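You operate a simulated robot arm through the tools that you are given. There is no shell and no other tool. Be economical: measure what you need, move in short steps, check, and stop when the job is done.

Carry out the task below with a simulated two-armed robot. There is one attempt and no reset: what you move stays moved.

JOB
Put the new yellow ink tub on the top of the rear table away on the front of the high desk. Put the name strip labelled "returns" from the top of the grey table on the shelf of the white side table and the name strip labelled "quotes" on top of the grey carton there. Take the green tile and put it on top of the white sheets. Take the small purple roll and leave it on the shelf under the sign bench. Pick up the new red ink tub with one hand, pass it to the other hand and put it on the shelf under the cream work bench. Open the side table drawer, fetch the red felt pad from the inside of the side table drawer and set it on the top of the printer hood, then shut the drawer. Do these in any order. Set down upright: new yellow ink tub, new red ink tub.
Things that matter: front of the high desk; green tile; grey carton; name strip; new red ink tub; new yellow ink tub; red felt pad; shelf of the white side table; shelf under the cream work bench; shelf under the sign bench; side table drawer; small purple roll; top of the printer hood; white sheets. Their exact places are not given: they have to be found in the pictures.

The check looks at the end state, three seconds after you hand in, the way a careful person would. Anything else that was tipped, shoved, dropped, spilled or broken makes it a failure. Flat cloth is picked up by pressing the open fingertips on it (5 to 10 N) and closing them slowly along it; thin cloth reads only 2 to 8 mm in the jaws.

ROBOT AND FRAMES
Two 6-joint arms with two-finger parallel grippers on one trunk, on a base that drives. Base frame: it is fixed to the floor where the robot stands at the start and does not move with it; the origin is under the middle of the robot, x ahead of it, y to its left, z up. Units: m, degrees, N and s.
The left shoulder is at the start at [0.28, 0.185, 1.055], the right one opposite. With the tool pointing down near the work surface each hand reaches from about 0.56 to 0.94 m from the robot's upright axis, wherever it stands, measured 20 degrees to its own side. Places, roughly: front of the high desk (96x18 cm) [-2.14, 1.96, 1.12]; green tile (6x6x2 cm) [5.6, 0.8, 0.8]; grey carton (26x20x15 cm) [1.6, -0.7, 1]; name strip [1.75, -0.75, 1]; new red ink tub [-2.5, -4, 1]; new yellow ink tub [0.75, -0.25, 1]; red felt pad (7x5x5 cm) [0, -1.2, 0.8]; shelf of the white side table [0, -0.9, 0.3]; shelf under the cream work bench [-1.9, -4, 0.2]; shelf under the sign bench [-4.4, -1.7, 0.2]; side table drawer [0, -1.1, 0.8]; small purple roll (4x4x19 cm) [-4.2, -2.4, 0.9]; top of the printer hood (15x12 cm) [0.04, 1.42, 1.28]; white sheets (15x11x5 cm) [6, 1, 0.9]. Payload 1.57 kg a hand.
The tool frame of a hand sits at the grasp point between the pads (the TCP): z along the fingers, y along the line on which they close. The tips reach 0.03 m beyond it. Largest opening 0.08 m; finger width 0.017, thickness 0.012; the body of the gripper, 0.04 by 0.082 m, starts 0.08 m behind the TCP.
Orientation is told as [roll, pitch, yaw] about the base's x, y, z axes, in that order, counted from this pose: with the fingers straight down and closing along the base's y, the tool's x points along the base's -x, its y along +y and its z along -z.

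CONTROLS
- The arms move only by the tool send_rows. It takes "left_steps", "right_steps" or both (then of equal length, played together; a hand with none holds still); each is text: rows parted by semicolons, each of 7 numbers parted by spaces: the shift along the tool's x, y, z in units of 20 mm (1.0 is 20 mm), then the turn, a rotation vector about the tool's x, y, z in units of 4 degrees (1.0 is 4 degrees), then the opening, from 0 (shut) to 1 (fully open). In form: x y z wx wy wz fingers; .... A call has 1 to 10 rows; each row shifts and turns the commanded pose from where the row before left it, along the tool's axes as they then stand. A call with a number of a shift or a turn outside -1 to 1 is refused whole. Rows are played at 5 a second. More than 0.05 m and 8.6 degrees between two rows, or a gripper value outside its range, and nothing of the call is played. A pose out of reach is approached as far as the arm can. The call stops where the force on the tool passes 40 N (or 10 N more than at its start, if that is more) or the arm is blocked; 0.2 s more then pass. The fingers move at their own pace (about 0.153 m/s each) and stop on an object; they squeeze with about 21 N. The grip force told is the motor's: it shows also when the fingers shut on nothing. Time passes only in rows, and 0.2 s behind the last, so rows that do not move let the fingers close. It gives the time, the measured TCP pose, the force on the tool (base axes), the opening and the grip force at its end, in the units of the frame above (readings bear some noise), with the torque about the TCP (base axes, N m) and any sound that the robot's microphone picked up, and new pictures: "views" is both (left out), scene, wrist or none (wrist: the cameras of the hands that moved).
- Cameras (640 x 400 px; columns grow to the right, rows downward): "scene" is now at [0.2014, -0.0677, 1.4978]; the picture's right is [-0.85, -0.53, 0.00], its down [-0.38, 0.60, -0.70] and it looks along [0.37, -0.60, -0.71] (base axes); focal length 255 px, centre (320, 200). "left" rides on the left gripper at [0.072, 0.007, -0.122] in its tool frame; the picture's right is [-0.09, 1.00, 0.00], its down [-0.84, -0.08, -0.54] and it looks along [-0.54, -0.05, 0.84] (tool axes); focal length 238 px, centre (320, 200). "right" rides on the right gripper at [0.072, -0.007, -0.122] in its tool frame; the picture's right is [0.09, 1.00, 0.00], its down [-0.84, 0.08, -0.54] and it looks along [-0.54, 0.05, 0.84] (tool axes); focal length 238 px, centre (320, 200).
- move_column(by): slides the trunk up (or, below 0, down) by that many m; the arms and the scene camera ride with it, the base frame stays. It gives what a move gives, with no picture.
- roll_base(legs): drives the robot by 1 to 6 legs, each [ahead, turn to the left] in m and degrees, along the robot's own axes; the way and the turn of a leg run together, so that a leg with both is an arc; at most 1.5 m and 180 degrees a leg. The arms and the cameras ride along, it lands a little off, and it stops where it bumps. It gives what a move gives, and a new picture of the scene camera.
- head_to(pan, tilt): turns the head with the scene camera to pan (to the left, within 86 degrees either way) and tilt (down, from -29 to 69), counted from straight ahead of the robot. It gives what a move gives, and a new picture of the scene camera.
- pixel_to_xyz(camera, pixels): there is no depth. For up to 12 entries [column, row, z] of the newest picture of that camera ("zoom" is the newest enlarged one), the place [x, y] in the base frame at which the ray of that pixel passes the height z, good to about 0.002 m. No time passes.
- zoom(camera, box): a new picture of the part [left, top, right, bottom] of that camera's present view, enlarged. No time passes.
- job_done(): hands the job in; it is judged then, once.

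Work in short steps. Measure before you move; look again where a grasp or a placing could have gone wrong, and mend it. You have 329 turns and 360 pictures in all, those below and enlarged ones among them. Open the grippers and draw the arms clear of the work before you hand the job in, unless the task says otherwise; then end with one line.

The tools are called after "Emit:" as a command line: name --argument value ..., lists and objects as JSON in quotes. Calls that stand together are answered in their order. send_rows: Moves the arms, as the interface text tells. Its arguments: {"type":"object","properties":{"left_steps":{"type":"string"},"right_steps":{"type":"string"},"views":{"type":"string","enum":["both","scene","wrist","none"]}},"required":[]} The other tools are called the same way: move_column (by) slides the trunk up or down; roll_base (legs) drives the base; head_to (pan, tilt) turns the head that bears the scene camera; pixel_to_xyz (camera, pixels) gives the place at which the rays of pixels pass given heights; zoom (camera, box) takes an enlarged picture of a part of a camera's view; job_done () hands the job in.

At the start:

```text
t: 0.0
left_tcp_pos: [0.4396, -0.0308, 1.1623]
left_orientation: [0.0, 0.1, 0.1]
left_contact_force: [-0.2, 0.8, 0.6]
left_ft_torque: [0.02, -0.03, 0.01]
left_finger_gap: 0.0803
left_grasp_force: 0.0
right_tcp_pos: [0.3691, -0.4983, 1.1626]
right_orientation: [0.0, 0.0, 0.0]
right_contact_force: [-0.6, 0.6, 0.1]
right_ft_torque: [0.0, -0.04, 0.02]
right_finger_gap: 0.0799
right_grasp_force: 0.1
trunk travel left (down, up): [-0.75, 0.24]
robot x, y, heading: [-0.0002, 0.0017, 0.0]
head pan, tilt: [-58.1, 45.5]
```

scene: 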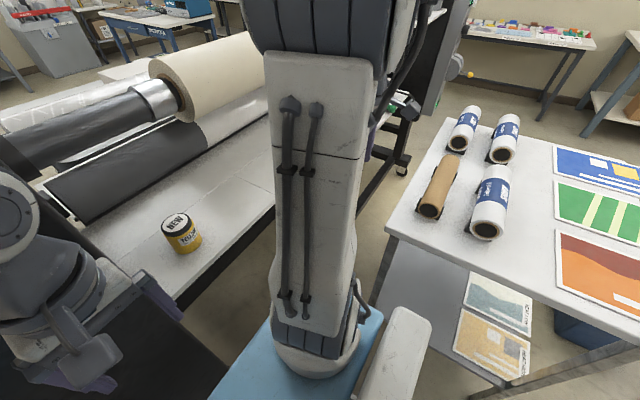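
right: 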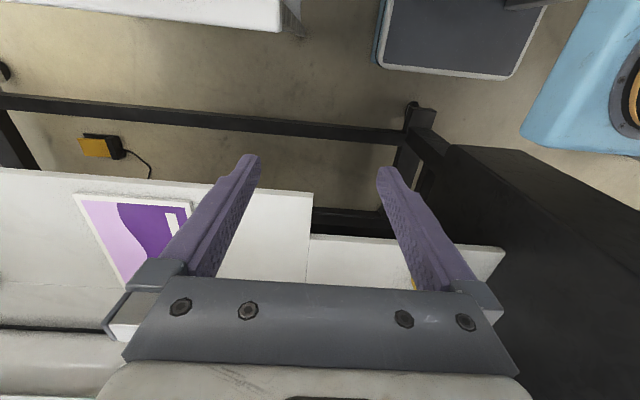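
left: 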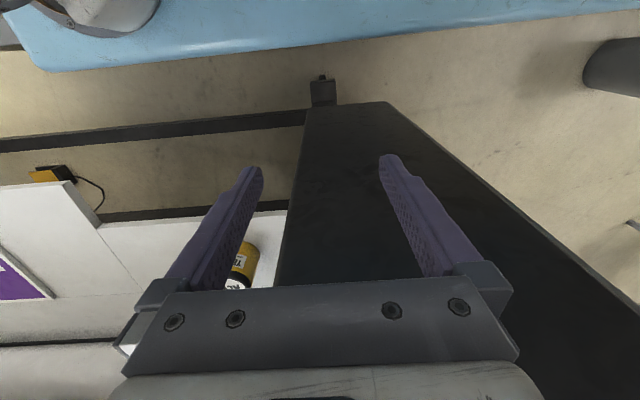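

The yellow tub shows at (182,233) in the scene picture. I look round with the head to get the layout.

Emit:
head_to --pan 0 --tilt 25

Emit:
head_to --pan 70 --tilt 25

Emit:
head_to --pan -80 --tilt 30

```text
t: 1.3
left_tcp_pos: [0.4389, -0.0294, 1.162]
left_orientation: [0.0, 0.0, 0.0]
left_contact_force: [0.7, 0.5, -0.8]
left_ft_torque: [0.01, -0.01, -0.02]
left_finger_gap: 0.0802
left_grasp_force: 0.2
right_tcp_pos: [0.3694, -0.4972, 1.1622]
right_orientation: [0.0, 0.0, 0.0]
right_contact_force: [-0.5, 0.6, 0.6]
right_ft_torque: [0.05, 0.03, 0.0]
right_finger_gap: 0.0802
right_grasp_force: 0.0
trunk travel left (down, up): [-0.75, 0.24]
robot x, y, heading: [-0.0013, -0.002, 0.1]
head pan, tilt: [0.0, 25.0]
```

scene: 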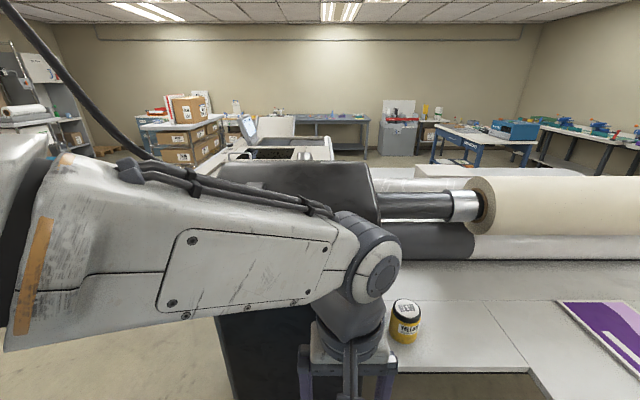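

```text
t: 2.7
left_tcp_pos: [0.4383, -0.0315, 1.1616]
left_orientation: [-0.1, 0.1, 0.0]
left_contact_force: [0.1, 0.6, -0.5]
left_ft_torque: [0.02, -0.01, 0.01]
left_finger_gap: 0.08
left_grasp_force: 0.2
right_tcp_pos: [0.3699, -0.4965, 1.1618]
right_orientation: [-0.1, 0.0, 0.0]
right_contact_force: [0.4, 0.1, -0.1]
right_ft_torque: [-0.04, -0.03, 0.02]
right_finger_gap: 0.08
right_grasp_force: 0.0
trunk travel left (down, up): [-0.75, 0.24]
robot x, y, heading: [0.0008, 0.0017, 0.1]
head pan, tilt: [70.0, 25.0]
```

scene: 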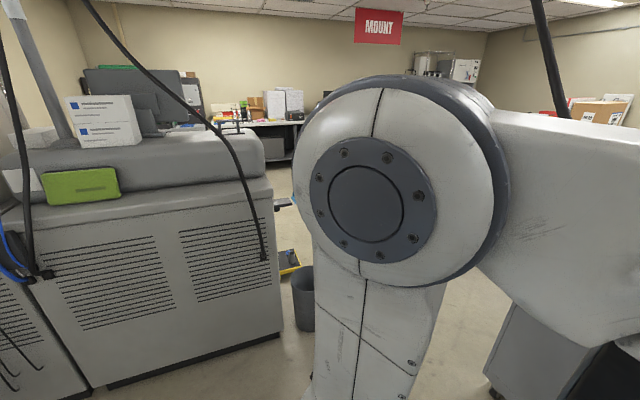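

```text
t: 5.0
left_tcp_pos: [0.4377, -0.0307, 1.1622]
left_orientation: [0.1, 0.0, 0.1]
left_contact_force: [-0.9, 0.7, 0.6]
left_ft_torque: [0.01, 0.01, -0.04]
left_finger_gap: 0.0801
left_grasp_force: 0.0
right_tcp_pos: [0.3697, -0.4968, 1.1623]
right_orientation: [0.0, 0.0, 0.1]
right_contact_force: [-0.5, -0.5, -0.2]
right_ft_torque: [-0.02, -0.02, -0.03]
right_finger_gap: 0.08
right_grasp_force: 0.1
trunk travel left (down, up): [-0.75, 0.24]
robot x, y, heading: [-0.0011, 0.0029, -0.1]
head pan, tilt: [-80.0, 30.0]
```

scene: 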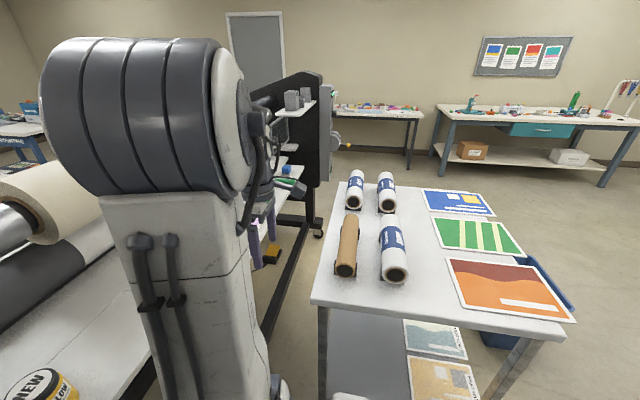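

The tub is at (405,320) when looking ahead. I look at it closer with the head turned to it.

Emit:
head_to --pan -20 --tilt 45

```text
t: 6.3
left_tcp_pos: [0.4391, -0.0311, 1.163]
left_orientation: [0.0, -0.1, 0.0]
left_contact_force: [0.0, -0.8, 0.0]
left_ft_torque: [-0.01, -0.02, 0.02]
left_finger_gap: 0.0802
left_grasp_force: 0.1
right_tcp_pos: [0.3703, -0.4967, 1.1617]
right_orientation: [-0.1, 0.0, 0.0]
right_contact_force: [-0.4, 0.0, -0.4]
right_ft_torque: [-0.01, -0.02, -0.03]
right_finger_gap: 0.0799
right_grasp_force: 0.2
trunk travel left (down, up): [-0.75, 0.24]
robot x, y, heading: [0.001, 0.0035, 0.1]
head pan, tilt: [-20.0, 45.0]
```

scene: 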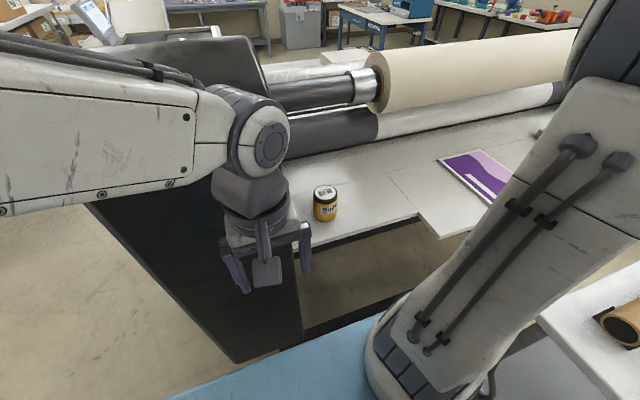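

Tub near (326,203). I zoom for an exact pixel and compute at several heights.

Emit:
zoom --camera "scene" --box '[286, 170, 366, 230]'

Emit:
pixel_to_xyz --camera "scene" --pixels '[[326, 190, 1.0], [326, 190, 0.95], [326, 190, 0.9], [326, 220, 0.9], [326, 220, 0.85], [326, 220, 0.8]]'

Emit:
zoom --camera "left" --box '[200, 220, 300, 300]'

Emit:
pixel_to_xyz --camera "left" --pixels '[[246, 243, 0.9], [246, 243, 0.85], [246, 243, 0.8], [246, 243, 0.95]]'

```text
6.67 times, centred on (326, 200) of scene
```

zoom: 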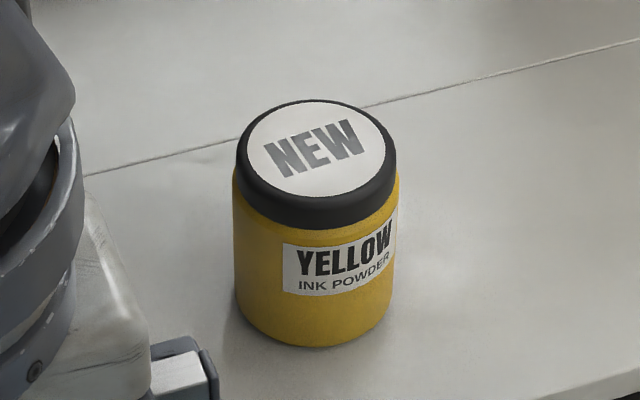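

```text
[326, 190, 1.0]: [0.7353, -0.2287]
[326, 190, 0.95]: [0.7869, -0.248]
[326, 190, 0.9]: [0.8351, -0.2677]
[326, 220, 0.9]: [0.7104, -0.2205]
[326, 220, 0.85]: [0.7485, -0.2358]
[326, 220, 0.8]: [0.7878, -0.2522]
```

```text
5.00 times, centred on (250, 260) of left
```

zoom: 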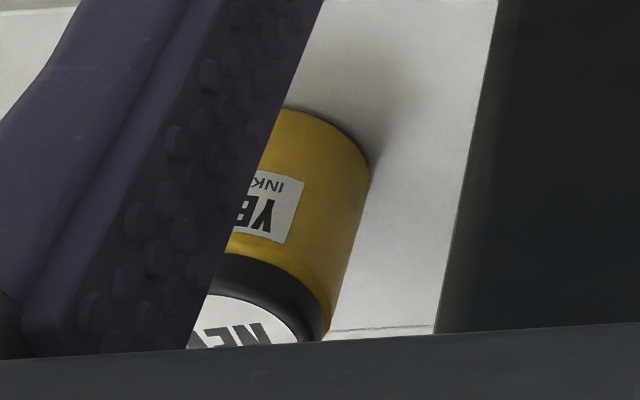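

```text
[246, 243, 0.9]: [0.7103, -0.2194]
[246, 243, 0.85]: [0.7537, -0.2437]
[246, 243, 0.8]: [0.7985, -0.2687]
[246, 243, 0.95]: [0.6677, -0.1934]
```

I measure tub width from the edges at mid height, and rim extents.

Emit:
pixel_to_xyz --camera "scene" --pixels '[[313.2, 207, 0.92], [337.5, 207, 0.92], [325.5, 221.8, 0.9], [325.5, 221.8, 0.88], [325.5, 185, 0.98], [325.5, 185, 0.96], [314.7, 192, 0.97], [336.5, 192, 0.97], [326, 199, 0.97]]'

```text
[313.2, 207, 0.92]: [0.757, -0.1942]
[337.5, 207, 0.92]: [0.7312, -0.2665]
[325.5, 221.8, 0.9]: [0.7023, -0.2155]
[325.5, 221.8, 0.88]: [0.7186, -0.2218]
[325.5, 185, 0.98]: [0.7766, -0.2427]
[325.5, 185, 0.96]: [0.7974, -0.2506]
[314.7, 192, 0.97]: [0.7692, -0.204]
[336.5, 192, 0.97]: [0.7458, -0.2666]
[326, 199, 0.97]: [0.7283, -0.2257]
```

Tub centre is about (0.745,-0.232), table near 0.89. I bring the right hand over it at present height, in two calls.

Emit:
send_rows --right_steps "-1 0.7 0 0 0 0 1;-1 0.7 0 0 0 0 1;-1 0.7 0 0 0 0 1;-1 0.7 0 0 0 0 1;-1 0.7 0 0 0 0 1;-1 0.7 0 0 0 0 1;-1 0.7 0 0 0 0 1;-1 0.7 0 0 0 0 1;-1 0.7 0 0 0 0 1;-1 0.7 0 0 0 0 1" --views "none"

Emit:
send_rows --right_steps "-1 0.7 0 0 0 0 1;-1 0.7 0 0 0 0 1;-1 0.7 0 0 0 0 1;-1 0.7 0 0 0 0 1;-1 0.7 0 0 0 0 1;-0.8 0.7 0 0 0 0 1;-0.5 0.7 0 0 0 0 1;-0.5 0.6 0 0 0 0 1;0 0.5 0 0 0 0 1"

```text
t: 8.5
left_tcp_pos: [0.4392, -0.0317, 1.161]
left_orientation: [0.0, -0.1, -0.1]
left_contact_force: [0.3, 0.6, -0.2]
left_ft_torque: [-0.03, -0.01, 0.0]
left_finger_gap: 0.0801
left_grasp_force: 0.0
right_tcp_pos: [0.5704, -0.3553, 1.1637]
right_orientation: [0.0, 0.0, -0.1]
right_contact_force: [-0.2, -0.5, -0.2]
right_ft_torque: [0.03, 0.01, -0.03]
right_finger_gap: 0.0801
right_grasp_force: 0.0
trunk travel left (down, up): [-0.75, 0.24]
robot x, y, heading: [-0.0018, -0.0005, 0.1]
head pan, tilt: [-20.0, 45.0]
```

```text
t: 10.5
left_tcp_pos: [0.438, -0.0303, 1.1623]
left_orientation: [-0.1, 0.0, 0.1]
left_contact_force: [-0.4, 0.5, -0.1]
left_ft_torque: [-0.01, 0.01, 0.01]
left_finger_gap: 0.08
left_grasp_force: 0.1
right_tcp_pos: [0.7073, -0.2369, 1.1614]
right_orientation: [0.0, 0.0, 0.1]
right_contact_force: [-0.2, 0.1, 0.2]
right_ft_torque: [-0.01, 0.0, 0.02]
right_finger_gap: 0.0798
right_grasp_force: 0.1
trunk travel left (down, up): [-0.75, 0.24]
robot x, y, heading: [0.0002, -0.0048, 0.3]
head pan, tilt: [-20.0, 45.0]
```

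scene: 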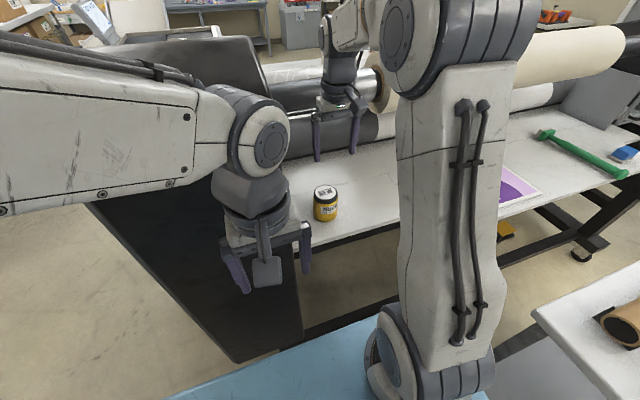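
right: 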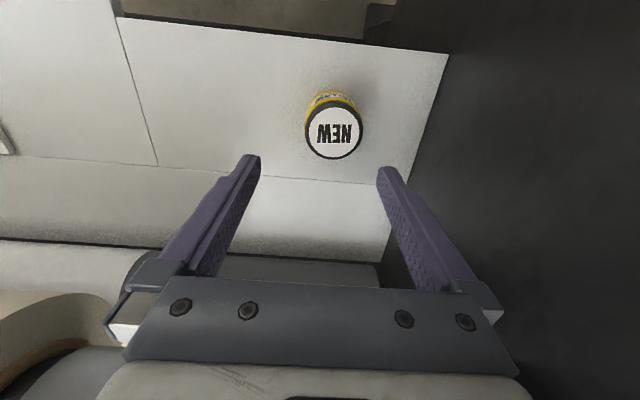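

Tub lid in the right wrist view at (334,133). I compute its place at lid height.

Emit:
pixel_to_xyz --camera "right" --pixels '[[333, 134, 0.98], [333, 134, 0.95], [333, 134, 0.92], [306, 134, 0.97], [361, 134, 0.97], [333, 109, 0.97], [333, 159, 0.97], [447, 53, 0.9]]'

Emit:
pixel_to_xyz --camera "scene" --pixels '[[326, 192, 0.98], [326, 192, 0.95], [326, 192, 0.92]]'

```text
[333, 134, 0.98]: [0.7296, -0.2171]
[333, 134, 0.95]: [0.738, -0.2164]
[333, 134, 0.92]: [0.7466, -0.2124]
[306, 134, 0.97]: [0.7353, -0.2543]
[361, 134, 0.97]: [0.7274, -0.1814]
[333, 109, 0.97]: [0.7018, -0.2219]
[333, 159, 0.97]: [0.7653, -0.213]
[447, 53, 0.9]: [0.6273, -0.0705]
```

```text
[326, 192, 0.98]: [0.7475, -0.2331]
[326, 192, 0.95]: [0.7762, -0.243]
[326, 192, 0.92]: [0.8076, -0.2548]
```

Triangulation gives the lid at about (0.722,-0.222,1.0), diameter ~6.6 cm. I descend partway while centring.

Emit:
send_rows --right_steps "-0.4 0.4 0 0 0 0 1;-0.35 0.35 0.5 0 0 0 1;0 0 1 0 0 0 1;0 0 1 0 0 0 1;0 0 1 0 0 0 1;0 0 0.5 0 0 0 1;0 0 0 0 0 0 1"

```text
t: 12.1
left_tcp_pos: [0.4398, -0.031, 1.1618]
left_orientation: [0.0, -0.1, 0.0]
left_contact_force: [0.0, -0.7, -0.8]
left_ft_torque: [-0.02, -0.01, -0.01]
left_finger_gap: 0.0799
left_grasp_force: 0.1
right_tcp_pos: [0.7228, -0.2234, 1.081]
right_orientation: [0.0, 0.1, 0.0]
right_contact_force: [0.7, 0.2, 0.5]
right_ft_torque: [-0.01, 0.01, 0.03]
right_finger_gap: 0.08
right_grasp_force: 0.1
trunk travel left (down, up): [-0.75, 0.24]
robot x, y, heading: [0.0009, -0.0012, -0.1]
head pan, tilt: [-20.0, 45.0]
```

scene: 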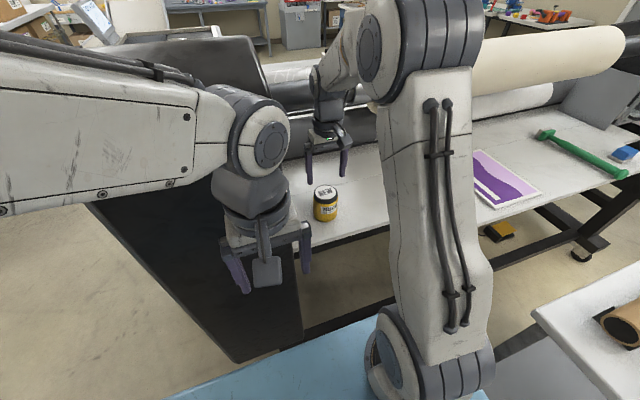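
right: 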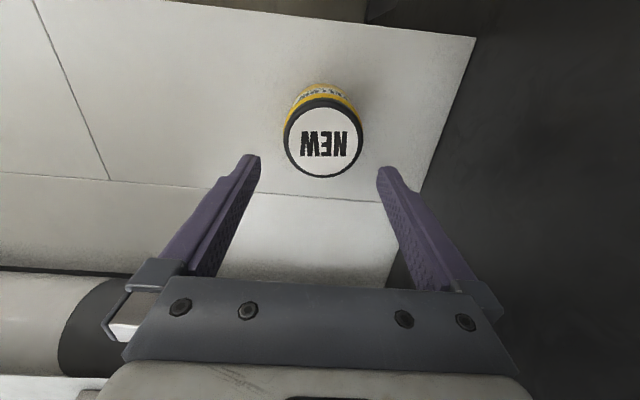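

Lid centre now at (323,142), edges 284 and 362. I re-measure.

Emit:
pixel_to_xyz --camera "right" --pixels '[[323, 142, 1.0], [323, 142, 0.97], [284, 142, 1.0], [362, 142, 1.0], [323, 103, 0.99], [323, 178, 1.0], [308, 88, 0.92]]'

```text
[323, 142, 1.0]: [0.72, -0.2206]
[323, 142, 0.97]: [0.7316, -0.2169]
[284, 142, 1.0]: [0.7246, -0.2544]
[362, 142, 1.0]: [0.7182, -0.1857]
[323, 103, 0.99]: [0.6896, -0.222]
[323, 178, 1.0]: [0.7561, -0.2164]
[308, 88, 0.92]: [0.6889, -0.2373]
```

Centre ~(0.727,-0.219). I nudge and descend to TCP z 0.965, watching force.

Emit:
send_rows --right_steps "-0.2 0.2 0.5 0 0 0 1;0 0 1 0 0 0 1;0 0 1 0 0 0 1;0 0 1 0 0 0 1;0 0 1 0 0 0 1;0 0 1 0 0 0 1;0 0 0.3 0 0 0 1;0 0 0 0 0 0 1"

```text
t: 13.9
left_tcp_pos: [0.4394, -0.0307, 1.1636]
left_orientation: [0.1, -0.1, 0.0]
left_contact_force: [1.3, 1.0, -1.3]
left_ft_torque: [0.01, 0.01, 0.03]
left_finger_gap: 0.0801
left_grasp_force: 0.0
right_tcp_pos: [0.7257, -0.2189, 0.9681]
right_orientation: [0.0, 0.0, 0.1]
right_contact_force: [0.1, 0.3, -0.4]
right_ft_torque: [-0.02, -0.01, 0.01]
right_finger_gap: 0.0799
right_grasp_force: 0.1
trunk travel left (down, up): [-0.75, 0.24]
robot x, y, heading: [0.0004, -0.0016, -0.0]
head pan, tilt: [-20.0, 45.0]
```

scene: 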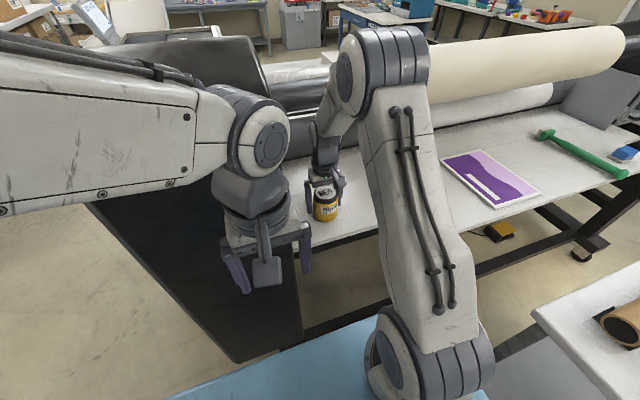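
right: 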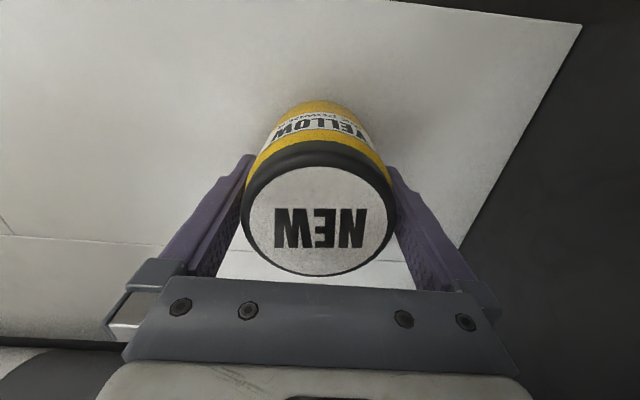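

The tub is centred between the fingers. I close and then lift.

Emit:
send_rows --right_steps "0 0 0 0 0 0 0.5;0 0 0 0 0 0 0.5;0 0 0 0 0 0 0.5;0 0 -0.5 0 0 0 0.5;0 0 -1 0 0 0 0.5;0 0 -1 0 0 0 0.5;0 0 -1 0 0 0 0.5;0 0 -1 0 0 0 0.5;0 0 -1 0 0 0 0.5;0 0 -1 0 0 0 0.5" --views "wrist"

```text
t: 16.1
left_tcp_pos: [0.439, -0.0315, 1.1623]
left_orientation: [0.0, 0.0, 0.1]
left_contact_force: [1.1, 0.2, -0.8]
left_ft_torque: [-0.01, 0.0, -0.03]
left_finger_gap: 0.0803
left_grasp_force: 0.0
right_tcp_pos: [0.7259, -0.2179, 1.0969]
right_orientation: [-0.1, 0.0, 0.0]
right_contact_force: [0.5, -0.5, -2.7]
right_ft_torque: [0.01, -0.04, -0.04]
right_finger_gap: 0.0709
right_grasp_force: 20.7
trunk travel left (down, up): [-0.75, 0.24]
robot x, y, heading: [-0.0, 0.0025, 0.1]
head pan, tilt: [-20.0, 45.0]
```

right: 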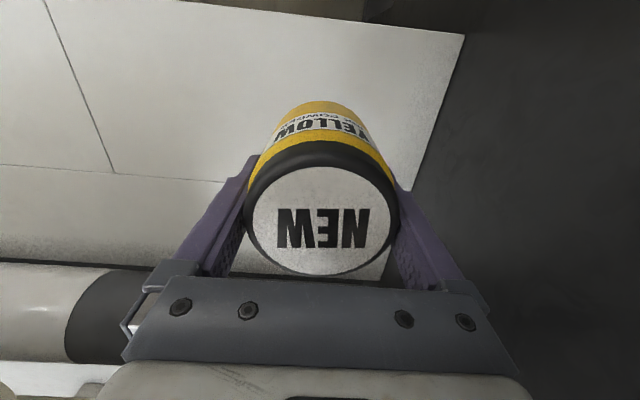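

Held (gap 0.071, 2.7 N). I retract the right hand back toward the body.

Emit:
send_rows --right_steps "1 0 -1 0 0 0 0.5;1 0 -1 0 0 0 0.5;1 -0.5 -1 0 0 0 0.5;1 -0.5 -0.5 0 0 0 0.5;1 -0.5 0 0 0 0 0.5;1 -0.5 0 0 0 0 0.5;1 -0.7 0 0 0 0 0.5;1 -0.7 0 0 0 0 0.5;1 -0.7 0 0 0 0 0.5;1 -0.7 0 0 0 0 0.5" --views "none"

Emit:
send_rows --right_steps "1 -0.8 0 0 0 0 0.5;1 -0.8 0 0 0 0 0.5;1 -0.8 0 0 0 0 0.5;1 -0.8 0 0 0 0 0.5;1 -0.8 0 0 0 0 0.5;1 -0.8 0 0 0 0 0.5;0.5 -0.8 0 0 0 0 0.5" --views "none"

Emit:
head_to --pan -50 --tilt 20

```text
t: 18.3
left_tcp_pos: [0.4383, -0.0301, 1.1625]
left_orientation: [0.0, 0.0, 0.1]
left_contact_force: [0.4, -0.8, 0.5]
left_ft_torque: [-0.04, 0.01, -0.02]
left_finger_gap: 0.0798
left_grasp_force: 0.1
right_tcp_pos: [0.5242, -0.3144, 1.1662]
right_orientation: [-0.1, 0.0, 0.0]
right_contact_force: [-0.3, -0.3, -3.6]
right_ft_torque: [-0.04, -0.04, -0.03]
right_finger_gap: 0.0709
right_grasp_force: 21.1
trunk travel left (down, up): [-0.75, 0.24]
robot x, y, heading: [0.0029, 0.0041, 0.2]
head pan, tilt: [-20.0, 45.0]
```

```text
t: 19.9
left_tcp_pos: [0.4388, -0.0306, 1.1624]
left_orientation: [0.0, 0.0, 0.0]
left_contact_force: [0.6, 1.2, 0.7]
left_ft_torque: [-0.01, -0.01, 0.02]
left_finger_gap: 0.0798
left_grasp_force: 0.1
right_tcp_pos: [0.3946, -0.4273, 1.1656]
right_orientation: [0.1, 0.0, 0.1]
right_contact_force: [0.5, 0.1, -2.9]
right_ft_torque: [-0.01, -0.01, 0.02]
right_finger_gap: 0.0708
right_grasp_force: 21.3
trunk travel left (down, up): [-0.75, 0.24]
robot x, y, heading: [0.0015, 0.0014, -0.0]
head pan, tilt: [-20.0, 45.0]
```

```text
t: 20.9
left_tcp_pos: [0.4379, -0.0307, 1.163]
left_orientation: [0.0, -0.1, 0.0]
left_contact_force: [-0.2, 0.1, -0.8]
left_ft_torque: [0.01, -0.01, 0.0]
left_finger_gap: 0.08
left_grasp_force: 0.0
right_tcp_pos: [0.3946, -0.4268, 1.1656]
right_orientation: [0.0, 0.0, 0.0]
right_contact_force: [-0.2, -0.2, -3.2]
right_ft_torque: [-0.01, -0.08, 0.0]
right_finger_gap: 0.071
right_grasp_force: 20.4
trunk travel left (down, up): [-0.75, 0.24]
robot x, y, heading: [-0.0014, -0.0031, -0.1]
head pan, tilt: [-50.0, 20.0]
```

scene: 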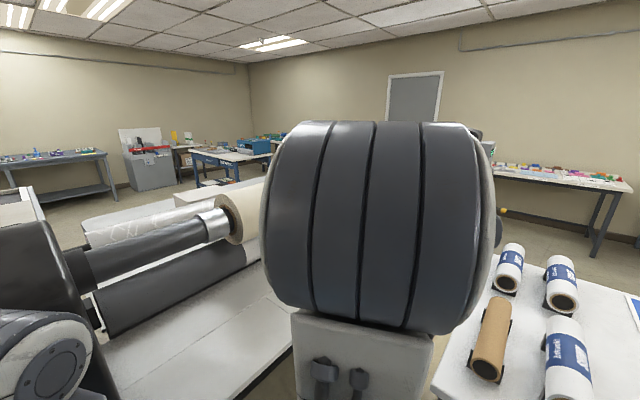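

I check the left-rear side before turning.

Emit:
head_to --pan 86 --tilt 20

Emit:
head_to --pan -86 --tilt 35

```text
t: 23.1
left_tcp_pos: [0.438, -0.0322, 1.1618]
left_orientation: [0.0, 0.0, 0.1]
left_contact_force: [-0.4, -0.5, 0.3]
left_ft_torque: [-0.01, -0.01, -0.02]
left_finger_gap: 0.0799
left_grasp_force: 0.1
right_tcp_pos: [0.3945, -0.4273, 1.1667]
right_orientation: [0.1, 0.0, 0.0]
right_contact_force: [0.0, -0.1, -3.8]
right_ft_torque: [0.01, 0.0, 0.0]
right_finger_gap: 0.0708
right_grasp_force: 21.4
trunk travel left (down, up): [-0.75, 0.24]
robot x, y, heading: [0.0013, -0.0015, -0.1]
head pan, tilt: [85.9, 20.0]
```

scene: 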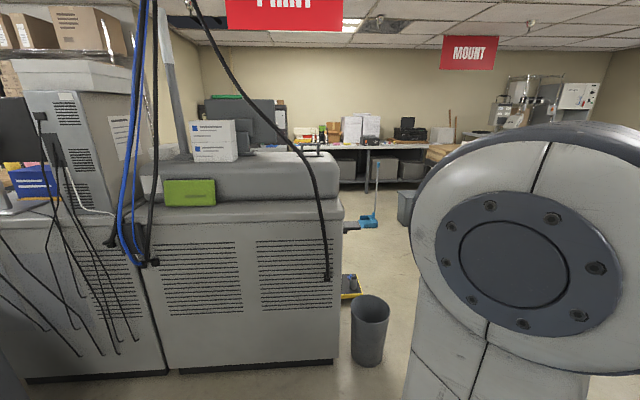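

```text
t: 25.7
left_tcp_pos: [0.4396, -0.0325, 1.1624]
left_orientation: [-0.1, 0.0, 0.0]
left_contact_force: [-1.4, 0.0, -1.1]
left_ft_torque: [-0.02, -0.02, 0.0]
left_finger_gap: 0.0798
left_grasp_force: 0.0
right_tcp_pos: [0.3956, -0.4277, 1.1672]
right_orientation: [-0.1, 0.0, 0.1]
right_contact_force: [-0.8, -0.4, -1.7]
right_ft_torque: [0.0, -0.04, 0.0]
right_finger_gap: 0.0709
right_grasp_force: 20.9
trunk travel left (down, up): [-0.75, 0.24]
robot x, y, heading: [-0.0009, -0.0007, -0.1]
head pan, tilt: [-85.9, 35.0]
```

scene: 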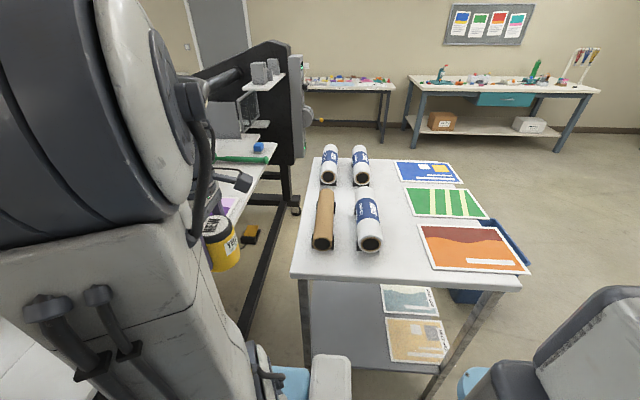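

The side table's near edge is below hand height, so turning right in place is clear. I turn right 120° and look.

Emit:
roll_base --legs '[[0, -120]]'

Emit:
head_to --pan -40 --tilt 15

Emit:
head_to --pan -86 --tilt 15

```text
t: 31.0
left_tcp_pos: [-0.2393, -0.3684, 1.1616]
left_orientation: [0.0, 0.0, -118.9]
left_contact_force: [0.7, -0.9, 0.4]
left_ft_torque: [-0.01, -0.01, -0.03]
left_finger_gap: 0.0801
left_grasp_force: 0.1
right_tcp_pos: [-0.5658, -0.139, 1.1648]
right_orientation: [0.0, 0.0, -118.9]
right_contact_force: [-0.1, 0.9, -3.0]
right_ft_torque: [0.01, -0.03, -0.01]
right_finger_gap: 0.0708
right_grasp_force: 20.7
trunk travel left (down, up): [-0.75, 0.24]
robot x, y, heading: [-0.006, 0.0008, -118.9]
head pan, tilt: [-85.9, 35.0]
```

scene: 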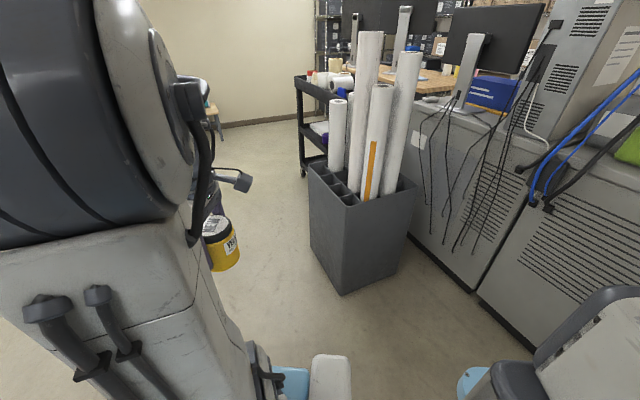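

```text
t: 32.1
left_tcp_pos: [-0.2403, -0.3701, 1.1619]
left_orientation: [0.0, 0.1, -118.9]
left_contact_force: [0.1, 0.3, 0.1]
left_ft_torque: [0.01, 0.01, 0.01]
left_finger_gap: 0.0799
left_grasp_force: 0.0
right_tcp_pos: [-0.5659, -0.1396, 1.1653]
right_orientation: [0.0, 0.1, -118.9]
right_contact_force: [1.3, 0.0, -3.7]
right_ft_torque: [0.0, 0.0, -0.03]
right_finger_gap: 0.0708
right_grasp_force: 20.9
trunk travel left (down, up): [-0.75, 0.24]
robot x, y, heading: [-0.0, -0.0007, -118.9]
head pan, tilt: [-40.0, 15.0]
```

scene: 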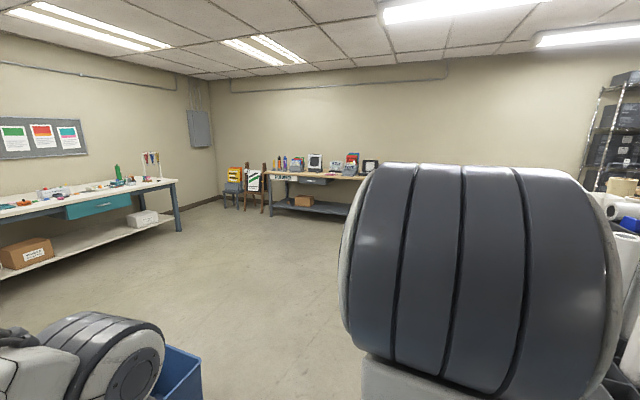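

```text
t: 33.3
left_tcp_pos: [-0.24, -0.3688, 1.1612]
left_orientation: [0.0, -0.1, -118.8]
left_contact_force: [0.1, -0.4, -0.2]
left_ft_torque: [-0.03, 0.01, -0.04]
left_finger_gap: 0.0796
left_grasp_force: 0.0
right_tcp_pos: [-0.5652, -0.1391, 1.1668]
right_orientation: [0.0, 0.1, -118.9]
right_contact_force: [0.5, 0.0, -1.5]
right_ft_torque: [-0.04, 0.02, -0.03]
right_finger_gap: 0.0709
right_grasp_force: 21.2
trunk travel left (down, up): [-0.75, 0.24]
robot x, y, heading: [-0.0013, 0.0013, -119.1]
head pan, tilt: [-85.9, 15.0]
```

scene: 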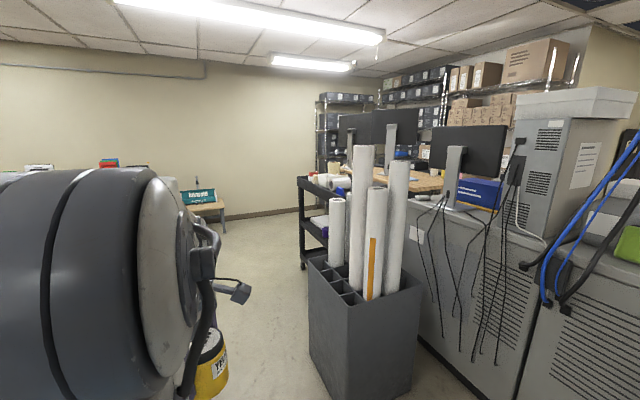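

The rack of rolls and cart stand along y≈0.5; floor toward -x is open. I drive out to about (-1.9,-0.7) and turn toward the high desk.

Emit:
roll_base --legs '[[0, -41], [1.5, 0], [0.5, 0], [0, -80]]'

Emit:
head_to --pan 0 --tilt 20

```text
t: 48.7
left_tcp_pos: [-2.0547, -0.3762, 1.163]
left_orientation: [0.1, 0.0, 120.1]
left_contact_force: [0.1, 0.0, -0.7]
left_ft_torque: [-0.02, 0.02, -0.03]
left_finger_gap: 0.08
left_grasp_force: 0.0
right_tcp_pos: [-1.6889, -0.2153, 1.1658]
right_orientation: [0.0, 0.0, 120.0]
right_contact_force: [0.3, 0.4, -2.2]
right_ft_torque: [0.06, 0.02, 0.01]
right_finger_gap: 0.0708
right_grasp_force: 21.0
trunk travel left (down, up): [-0.75, 0.24]
robot x, y, heading: [-1.8603, -0.7732, 120.0]
head pan, tilt: [-85.9, 15.0]
```

scene: 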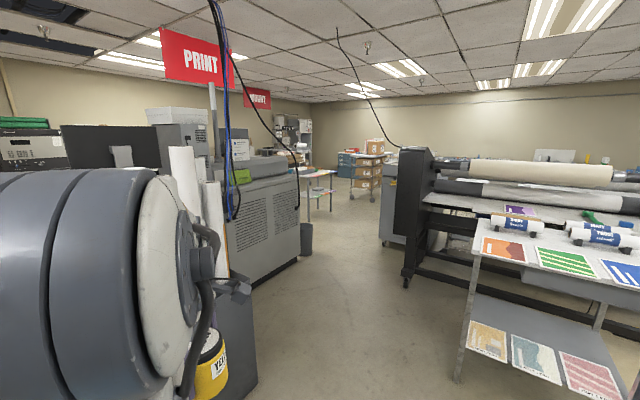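

```text
t: 50.3
left_tcp_pos: [-2.0562, -0.3751, 1.1625]
left_orientation: [0.1, 0.0, 120.1]
left_contact_force: [0.0, 0.5, -0.2]
left_ft_torque: [0.02, 0.0, 0.04]
left_finger_gap: 0.0798
left_grasp_force: 0.1
right_tcp_pos: [-1.6897, -0.2149, 1.1662]
right_orientation: [0.0, 0.0, 120.0]
right_contact_force: [0.2, -0.7, -4.0]
right_ft_torque: [0.02, 0.0, 0.01]
right_finger_gap: 0.0707
right_grasp_force: 21.0
trunk travel left (down, up): [-0.75, 0.24]
robot x, y, heading: [-1.8631, -0.7693, 119.9]
head pan, tilt: [0.0, 20.0]
```

scene: 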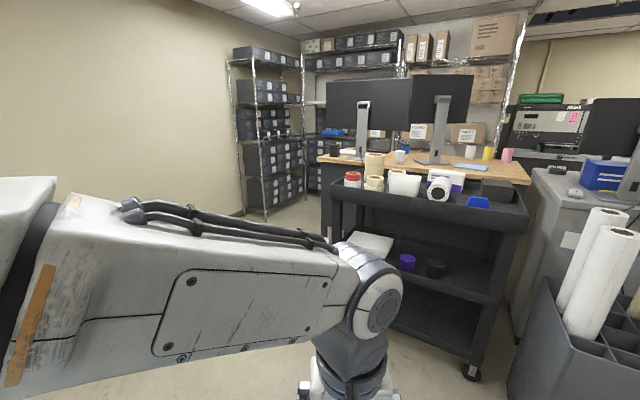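

I measure the desk top outline (z 1.12), the cart and the monitor stands.

Emit:
pixel_to_xyz --camera "scene" --pixels '[[318, 160, 1.1], [530, 182, 1.1], [487, 147, 1.1], [335, 152, 1.1], [360, 160, 1.1], [433, 165, 1.1], [329, 185, 0.95], [523, 212, 0.95], [470, 380, 0], [490, 150, 1.12]]'

Emit:
zoom --camera "scene" --box '[300, 60, 560, 230]'

```text
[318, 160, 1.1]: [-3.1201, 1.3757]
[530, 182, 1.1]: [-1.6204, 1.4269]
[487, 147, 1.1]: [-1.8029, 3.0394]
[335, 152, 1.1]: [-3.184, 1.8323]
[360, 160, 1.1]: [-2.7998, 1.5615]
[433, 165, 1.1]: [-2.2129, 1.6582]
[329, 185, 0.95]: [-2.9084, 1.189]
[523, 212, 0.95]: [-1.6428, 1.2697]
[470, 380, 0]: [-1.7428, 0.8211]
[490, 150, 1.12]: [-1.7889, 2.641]
```

```text
2.35 times, centred on (430, 145) of scene
```

zoom: 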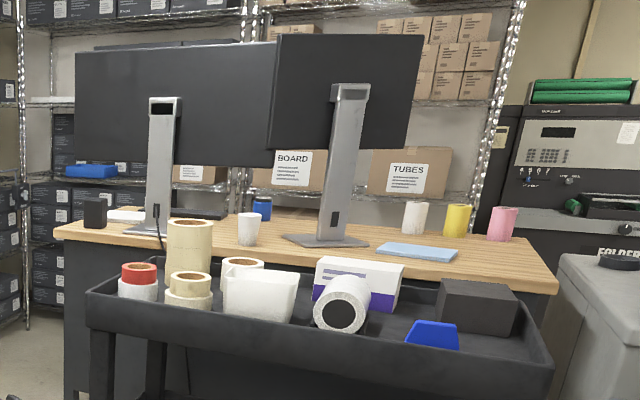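

The front strip is on the far (operator) side. I check the aisle at the left end of the desk.

Emit:
pixel_to_xyz --camera "scene" --pixels '[[266, 215, 0], [244, 208, 0], [303, 198, 0], [322, 240, 0], [405, 60, 1.9], [520, 10, 2.0]]'

Emit:
head_to --pan 20 --tilt 15

```text
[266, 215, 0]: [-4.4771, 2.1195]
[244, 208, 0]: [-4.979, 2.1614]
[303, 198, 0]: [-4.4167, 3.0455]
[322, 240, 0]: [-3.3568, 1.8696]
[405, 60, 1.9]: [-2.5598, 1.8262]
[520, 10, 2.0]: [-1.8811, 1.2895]
```

```text
t: 51.1
left_tcp_pos: [-2.0544, -0.376, 1.162]
left_orientation: [0.1, 0.0, 120.0]
left_contact_force: [0.3, -0.7, -0.3]
left_ft_torque: [0.0, -0.02, -0.01]
left_finger_gap: 0.0802
left_grasp_force: 0.0
right_tcp_pos: [-1.6887, -0.2153, 1.1673]
right_orientation: [0.0, 0.0, 120.0]
right_contact_force: [0.1, 0.9, -2.0]
right_ft_torque: [0.0, 0.02, 0.02]
right_finger_gap: 0.0708
right_grasp_force: 21.8
trunk travel left (down, up): [-0.75, 0.24]
robot x, y, heading: [-1.8637, -0.7712, 120.2]
head pan, tilt: [20.0, 15.0]
```

scene: 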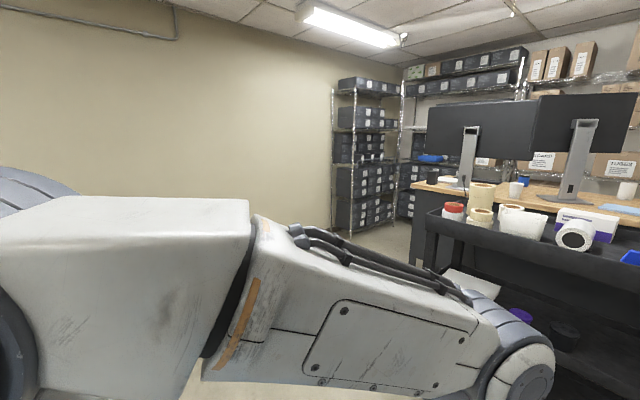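

Aisle is about 1.2 m wide at x≈-3.75. I drive to its mouth and look along.

Emit:
roll_base --legs '[[0, 24], [1.5, 0], [0.8, 0], [0, -54]]'

Emit:
head_to --pan -35 --tilt 20

```text
t: 66.2
left_tcp_pos: [-3.6867, 1.028, 1.1628]
left_orientation: [0.1, 0.1, 88.9]
left_contact_force: [-1.0, 0.1, 0.1]
left_ft_torque: [0.01, -0.02, 0.0]
left_finger_gap: 0.08
left_grasp_force: 0.1
right_tcp_pos: [-3.292, 0.9751, 1.1652]
right_orientation: [0.1, 0.1, 88.8]
right_contact_force: [0.0, 0.1, -2.4]
right_ft_torque: [0.02, 0.01, 0.01]
right_finger_gap: 0.0709
right_grasp_force: 20.7
trunk travel left (down, up): [-0.75, 0.24]
robot x, y, heading: [-3.7291, 0.5876, 88.9]
head pan, tilt: [20.0, 15.0]
```

scene: 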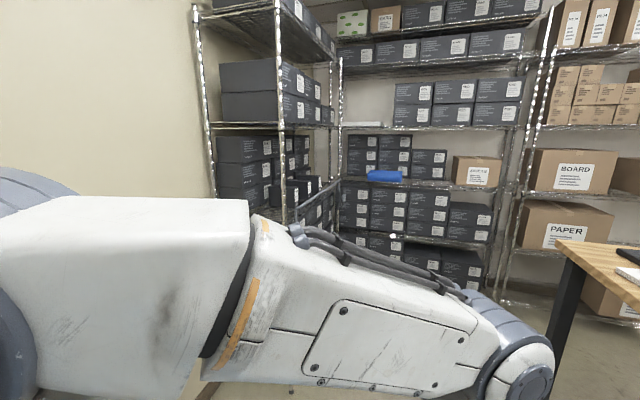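

```text
t: 67.4
left_tcp_pos: [-3.6871, 1.028, 1.1626]
left_orientation: [0.0, 0.0, 88.9]
left_contact_force: [0.6, 0.9, -0.5]
left_ft_torque: [-0.02, 0.05, 0.03]
left_finger_gap: 0.0799
left_grasp_force: 0.1
right_tcp_pos: [-3.2917, 0.9745, 1.1665]
right_orientation: [0.1, 0.0, 88.7]
right_contact_force: [0.6, 0.3, -2.9]
right_ft_torque: [0.02, -0.01, 0.02]
right_finger_gap: 0.0706
right_grasp_force: 20.6
trunk travel left (down, up): [-0.75, 0.24]
robot x, y, heading: [-3.7307, 0.5888, 89.0]
head pan, tilt: [-35.0, 20.0]
```

scene: 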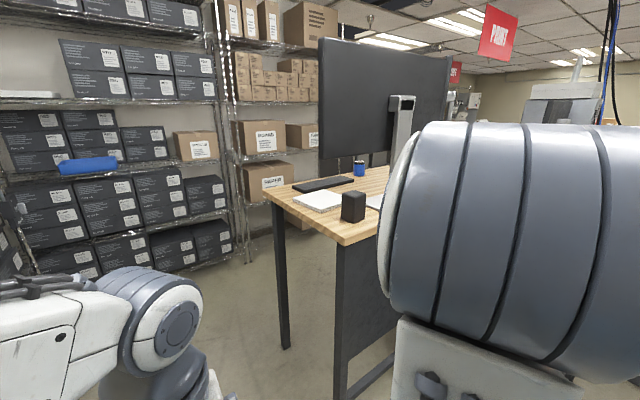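

I measure desk corners and shelf front.

Emit:
pixel_to_xyz --camera "scene" --pixels '[[264, 193, 1.1], [342, 244, 1.1], [287, 348, 0], [248, 262, 0], [240, 250, 0], [185, 275, 0], [60, 290, 0]]'

```text
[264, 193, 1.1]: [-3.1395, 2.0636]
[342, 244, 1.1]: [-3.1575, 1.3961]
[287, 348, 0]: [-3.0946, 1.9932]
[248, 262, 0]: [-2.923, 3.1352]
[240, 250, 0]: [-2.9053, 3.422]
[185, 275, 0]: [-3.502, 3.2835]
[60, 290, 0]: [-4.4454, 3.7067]
```

Desk spans x -3.15..-1.6, y 1.39..2.065; shelves at y≥3.13. I raise the trunk so the tub clears the desk, drive up the aisle and turn right.

Emit:
move_column --by 0.2

Emit:
roll_base --legs '[[1.5, 0], [0.4, 0], [0, -60]]'

```text
t: 69.6
left_tcp_pos: [-3.6873, 1.0284, 1.361]
left_orientation: [0.0, 0.0, 88.9]
left_contact_force: [-0.6, 1.3, 0.0]
left_ft_torque: [0.03, -0.01, 0.04]
left_finger_gap: 0.08
left_grasp_force: 0.0
right_tcp_pos: [-3.2911, 0.9756, 1.3659]
right_orientation: [0.0, 0.0, 88.9]
right_contact_force: [0.8, -0.5, -2.4]
right_ft_torque: [0.04, 0.01, 0.01]
right_finger_gap: 0.0708
right_grasp_force: 20.7
trunk travel left (down, up): [-0.95, 0.04]
robot x, y, heading: [-3.7273, 0.5923, 88.9]
head pan, tilt: [-35.0, 20.0]
```

```text
t: 81.8
left_tcp_pos: [-3.2764, 2.6482, 1.3621]
left_orientation: [-0.1, 0.0, 26.4]
left_contact_force: [-0.3, -0.2, 0.0]
left_ft_torque: [0.0, 0.02, 0.01]
left_finger_gap: 0.0802
left_grasp_force: 0.0
right_tcp_pos: [-3.1395, 2.2743, 1.3665]
right_orientation: [0.1, -0.1, 26.5]
right_contact_force: [-0.1, 0.6, -2.5]
right_ft_torque: [0.01, 0.02, 0.01]
right_finger_gap: 0.0708
right_grasp_force: 20.9
trunk travel left (down, up): [-0.95, 0.04]
robot x, y, heading: [-3.68, 2.4763, 26.6]
head pan, tilt: [-35.0, 20.0]
```

scene: 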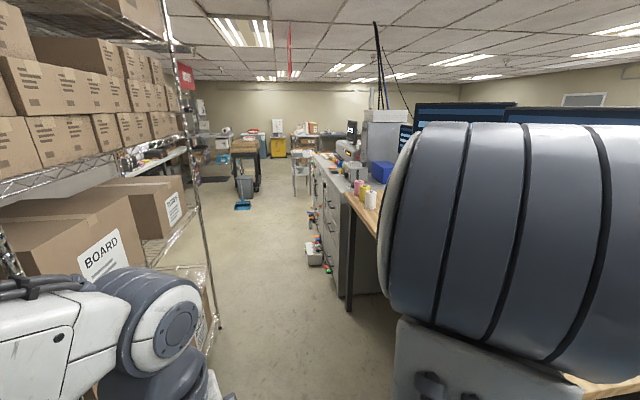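

Continue: turn right to about -5° and drive 0.5 m along the front of the desk.

Emit:
roll_base --legs '[[0, -31], [0.5, 0], [0, -18]]'

Emit:
head_to --pan -10 --tilt 45

```text
t: 87.3
left_tcp_pos: [-2.7899, 2.2362, 1.3631]
left_orientation: [0.0, 0.0, -23.2]
left_contact_force: [-0.2, 0.4, 0.8]
left_ft_torque: [0.0, -0.01, 0.01]
left_finger_gap: 0.0801
left_grasp_force: 0.1
right_tcp_pos: [-2.9861, 1.8893, 1.3653]
right_orientation: [0.0, 0.0, -23.3]
right_contact_force: [0.4, 0.0, -3.2]
right_ft_torque: [0.0, 0.04, 0.01]
right_finger_gap: 0.0707
right_grasp_force: 21.2
trunk travel left (down, up): [-0.95, 0.04]
robot x, y, heading: [-3.1794, 2.438, -23.6]
head pan, tilt: [-35.0, 20.0]
```

scene: 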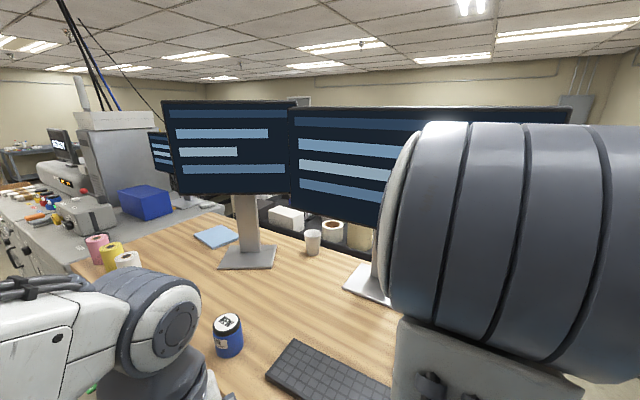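

```text
t: 88.2
left_tcp_pos: [-2.7895, 2.2352, 1.362]
left_orientation: [-0.1, 0.0, -23.3]
left_contact_force: [-0.3, 0.1, -0.9]
left_ft_torque: [0.01, 0.01, -0.01]
left_finger_gap: 0.0798
left_grasp_force: 0.1
right_tcp_pos: [-2.9865, 1.8889, 1.3665]
right_orientation: [-0.1, 0.0, -23.2]
right_contact_force: [0.1, -0.2, -1.8]
right_ft_torque: [0.0, -0.01, -0.02]
right_finger_gap: 0.0707
right_grasp_force: 21.6
trunk travel left (down, up): [-0.95, 0.04]
robot x, y, heading: [-3.1836, 2.4365, -23.5]
head pan, tilt: [-10.0, 45.0]
```

scene: 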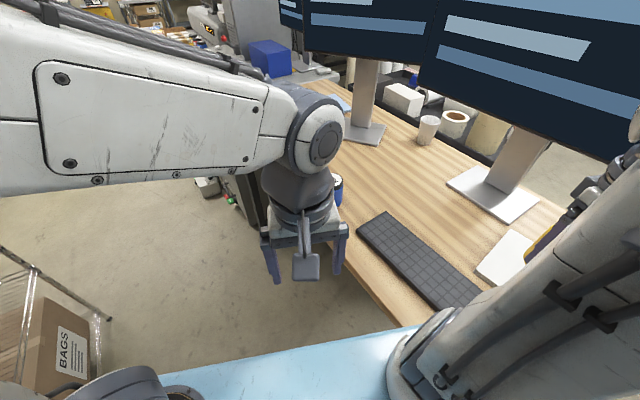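

I measure the keyboard end, blue tub and desk edge at z 1.12.

Emit:
pixel_to_xyz --camera "scene" --pixels '[[357, 237, 1.12], [388, 212, 1.12], [338, 208, 1.12], [345, 262, 1.12], [395, 318, 1.12], [350, 140, 1.12], [426, 142, 1.12], [383, 125, 1.12]]'

Emit:
head_to --pan -25 --tilt 30

```text
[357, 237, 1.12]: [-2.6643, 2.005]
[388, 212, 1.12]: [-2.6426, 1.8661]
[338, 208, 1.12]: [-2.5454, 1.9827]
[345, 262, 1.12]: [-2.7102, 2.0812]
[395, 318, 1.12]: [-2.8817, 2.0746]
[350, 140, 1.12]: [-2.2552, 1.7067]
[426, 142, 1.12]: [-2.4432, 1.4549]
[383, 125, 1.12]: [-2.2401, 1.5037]
```

```text
t: 89.0
left_tcp_pos: [-2.7896, 2.2356, 1.3612]
left_orientation: [0.0, 0.0, -23.2]
left_contact_force: [-0.4, -0.3, -0.1]
left_ft_torque: [0.02, 0.01, 0.03]
left_finger_gap: 0.0798
left_grasp_force: 0.0
right_tcp_pos: [-2.9866, 1.8883, 1.3646]
right_orientation: [0.0, 0.0, -23.2]
right_contact_force: [-0.6, -0.7, -2.6]
right_ft_torque: [0.0, -0.03, 0.0]
right_finger_gap: 0.0705
right_grasp_force: 20.7
trunk travel left (down, up): [-0.95, 0.04]
robot x, y, heading: [-3.1807, 2.4372, -23.3]
head pan, tilt: [-25.0, 30.0]
```

scene: 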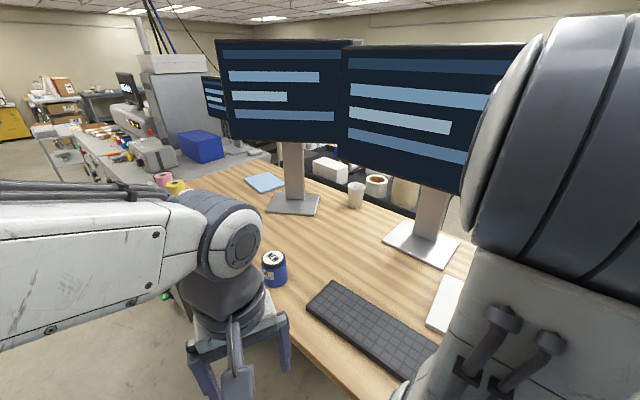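

I measure the blue tub and monitor foot.

Emit:
pixel_to_xyz --camera "scene" --pixels '[[275, 287, 1.12], [263, 277, 1.12], [288, 277, 1.12], [266, 212, 1.12], [318, 214, 1.12], [390, 245, 1.12], [357, 208, 1.12], [306, 311, 1.12], [334, 281, 1.12]]'

```text
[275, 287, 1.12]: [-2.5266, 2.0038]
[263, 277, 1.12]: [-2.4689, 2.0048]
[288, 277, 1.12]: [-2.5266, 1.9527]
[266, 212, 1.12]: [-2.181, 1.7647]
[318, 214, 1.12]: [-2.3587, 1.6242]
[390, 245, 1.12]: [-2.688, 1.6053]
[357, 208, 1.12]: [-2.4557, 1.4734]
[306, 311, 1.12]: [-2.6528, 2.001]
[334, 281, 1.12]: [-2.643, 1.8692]
```

Target spot (-2.33,1.95), right of the blue tub. I shift the robot 0.25 m along the desk.

Emit:
roll_base --legs '[[0, 23], [0.22, 0], [0, -22]]'

```text
t: 93.0
left_tcp_pos: [-2.5694, 2.2427, 1.3628]
left_orientation: [0.0, 0.0, -22.0]
left_contact_force: [-0.1, -0.1, 0.1]
left_ft_torque: [-0.01, -0.01, 0.0]
left_finger_gap: 0.08
left_grasp_force: 0.0
right_tcp_pos: [-2.7589, 1.8925, 1.3656]
right_orientation: [0.0, 0.0, -22.0]
right_contact_force: [-0.6, -0.8, -2.6]
right_ft_torque: [0.0, -0.02, -0.01]
right_finger_gap: 0.0707
right_grasp_force: 21.4
trunk travel left (down, up): [-0.95, 0.04]
robot x, y, heading: [-2.962, 2.439, -22.2]
head pan, tilt: [-25.0, 30.0]
```

scene: 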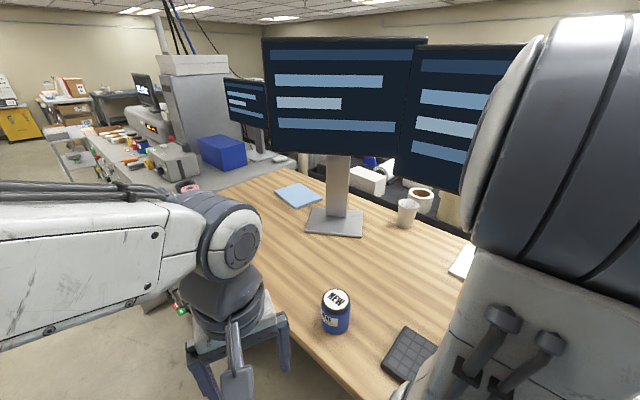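

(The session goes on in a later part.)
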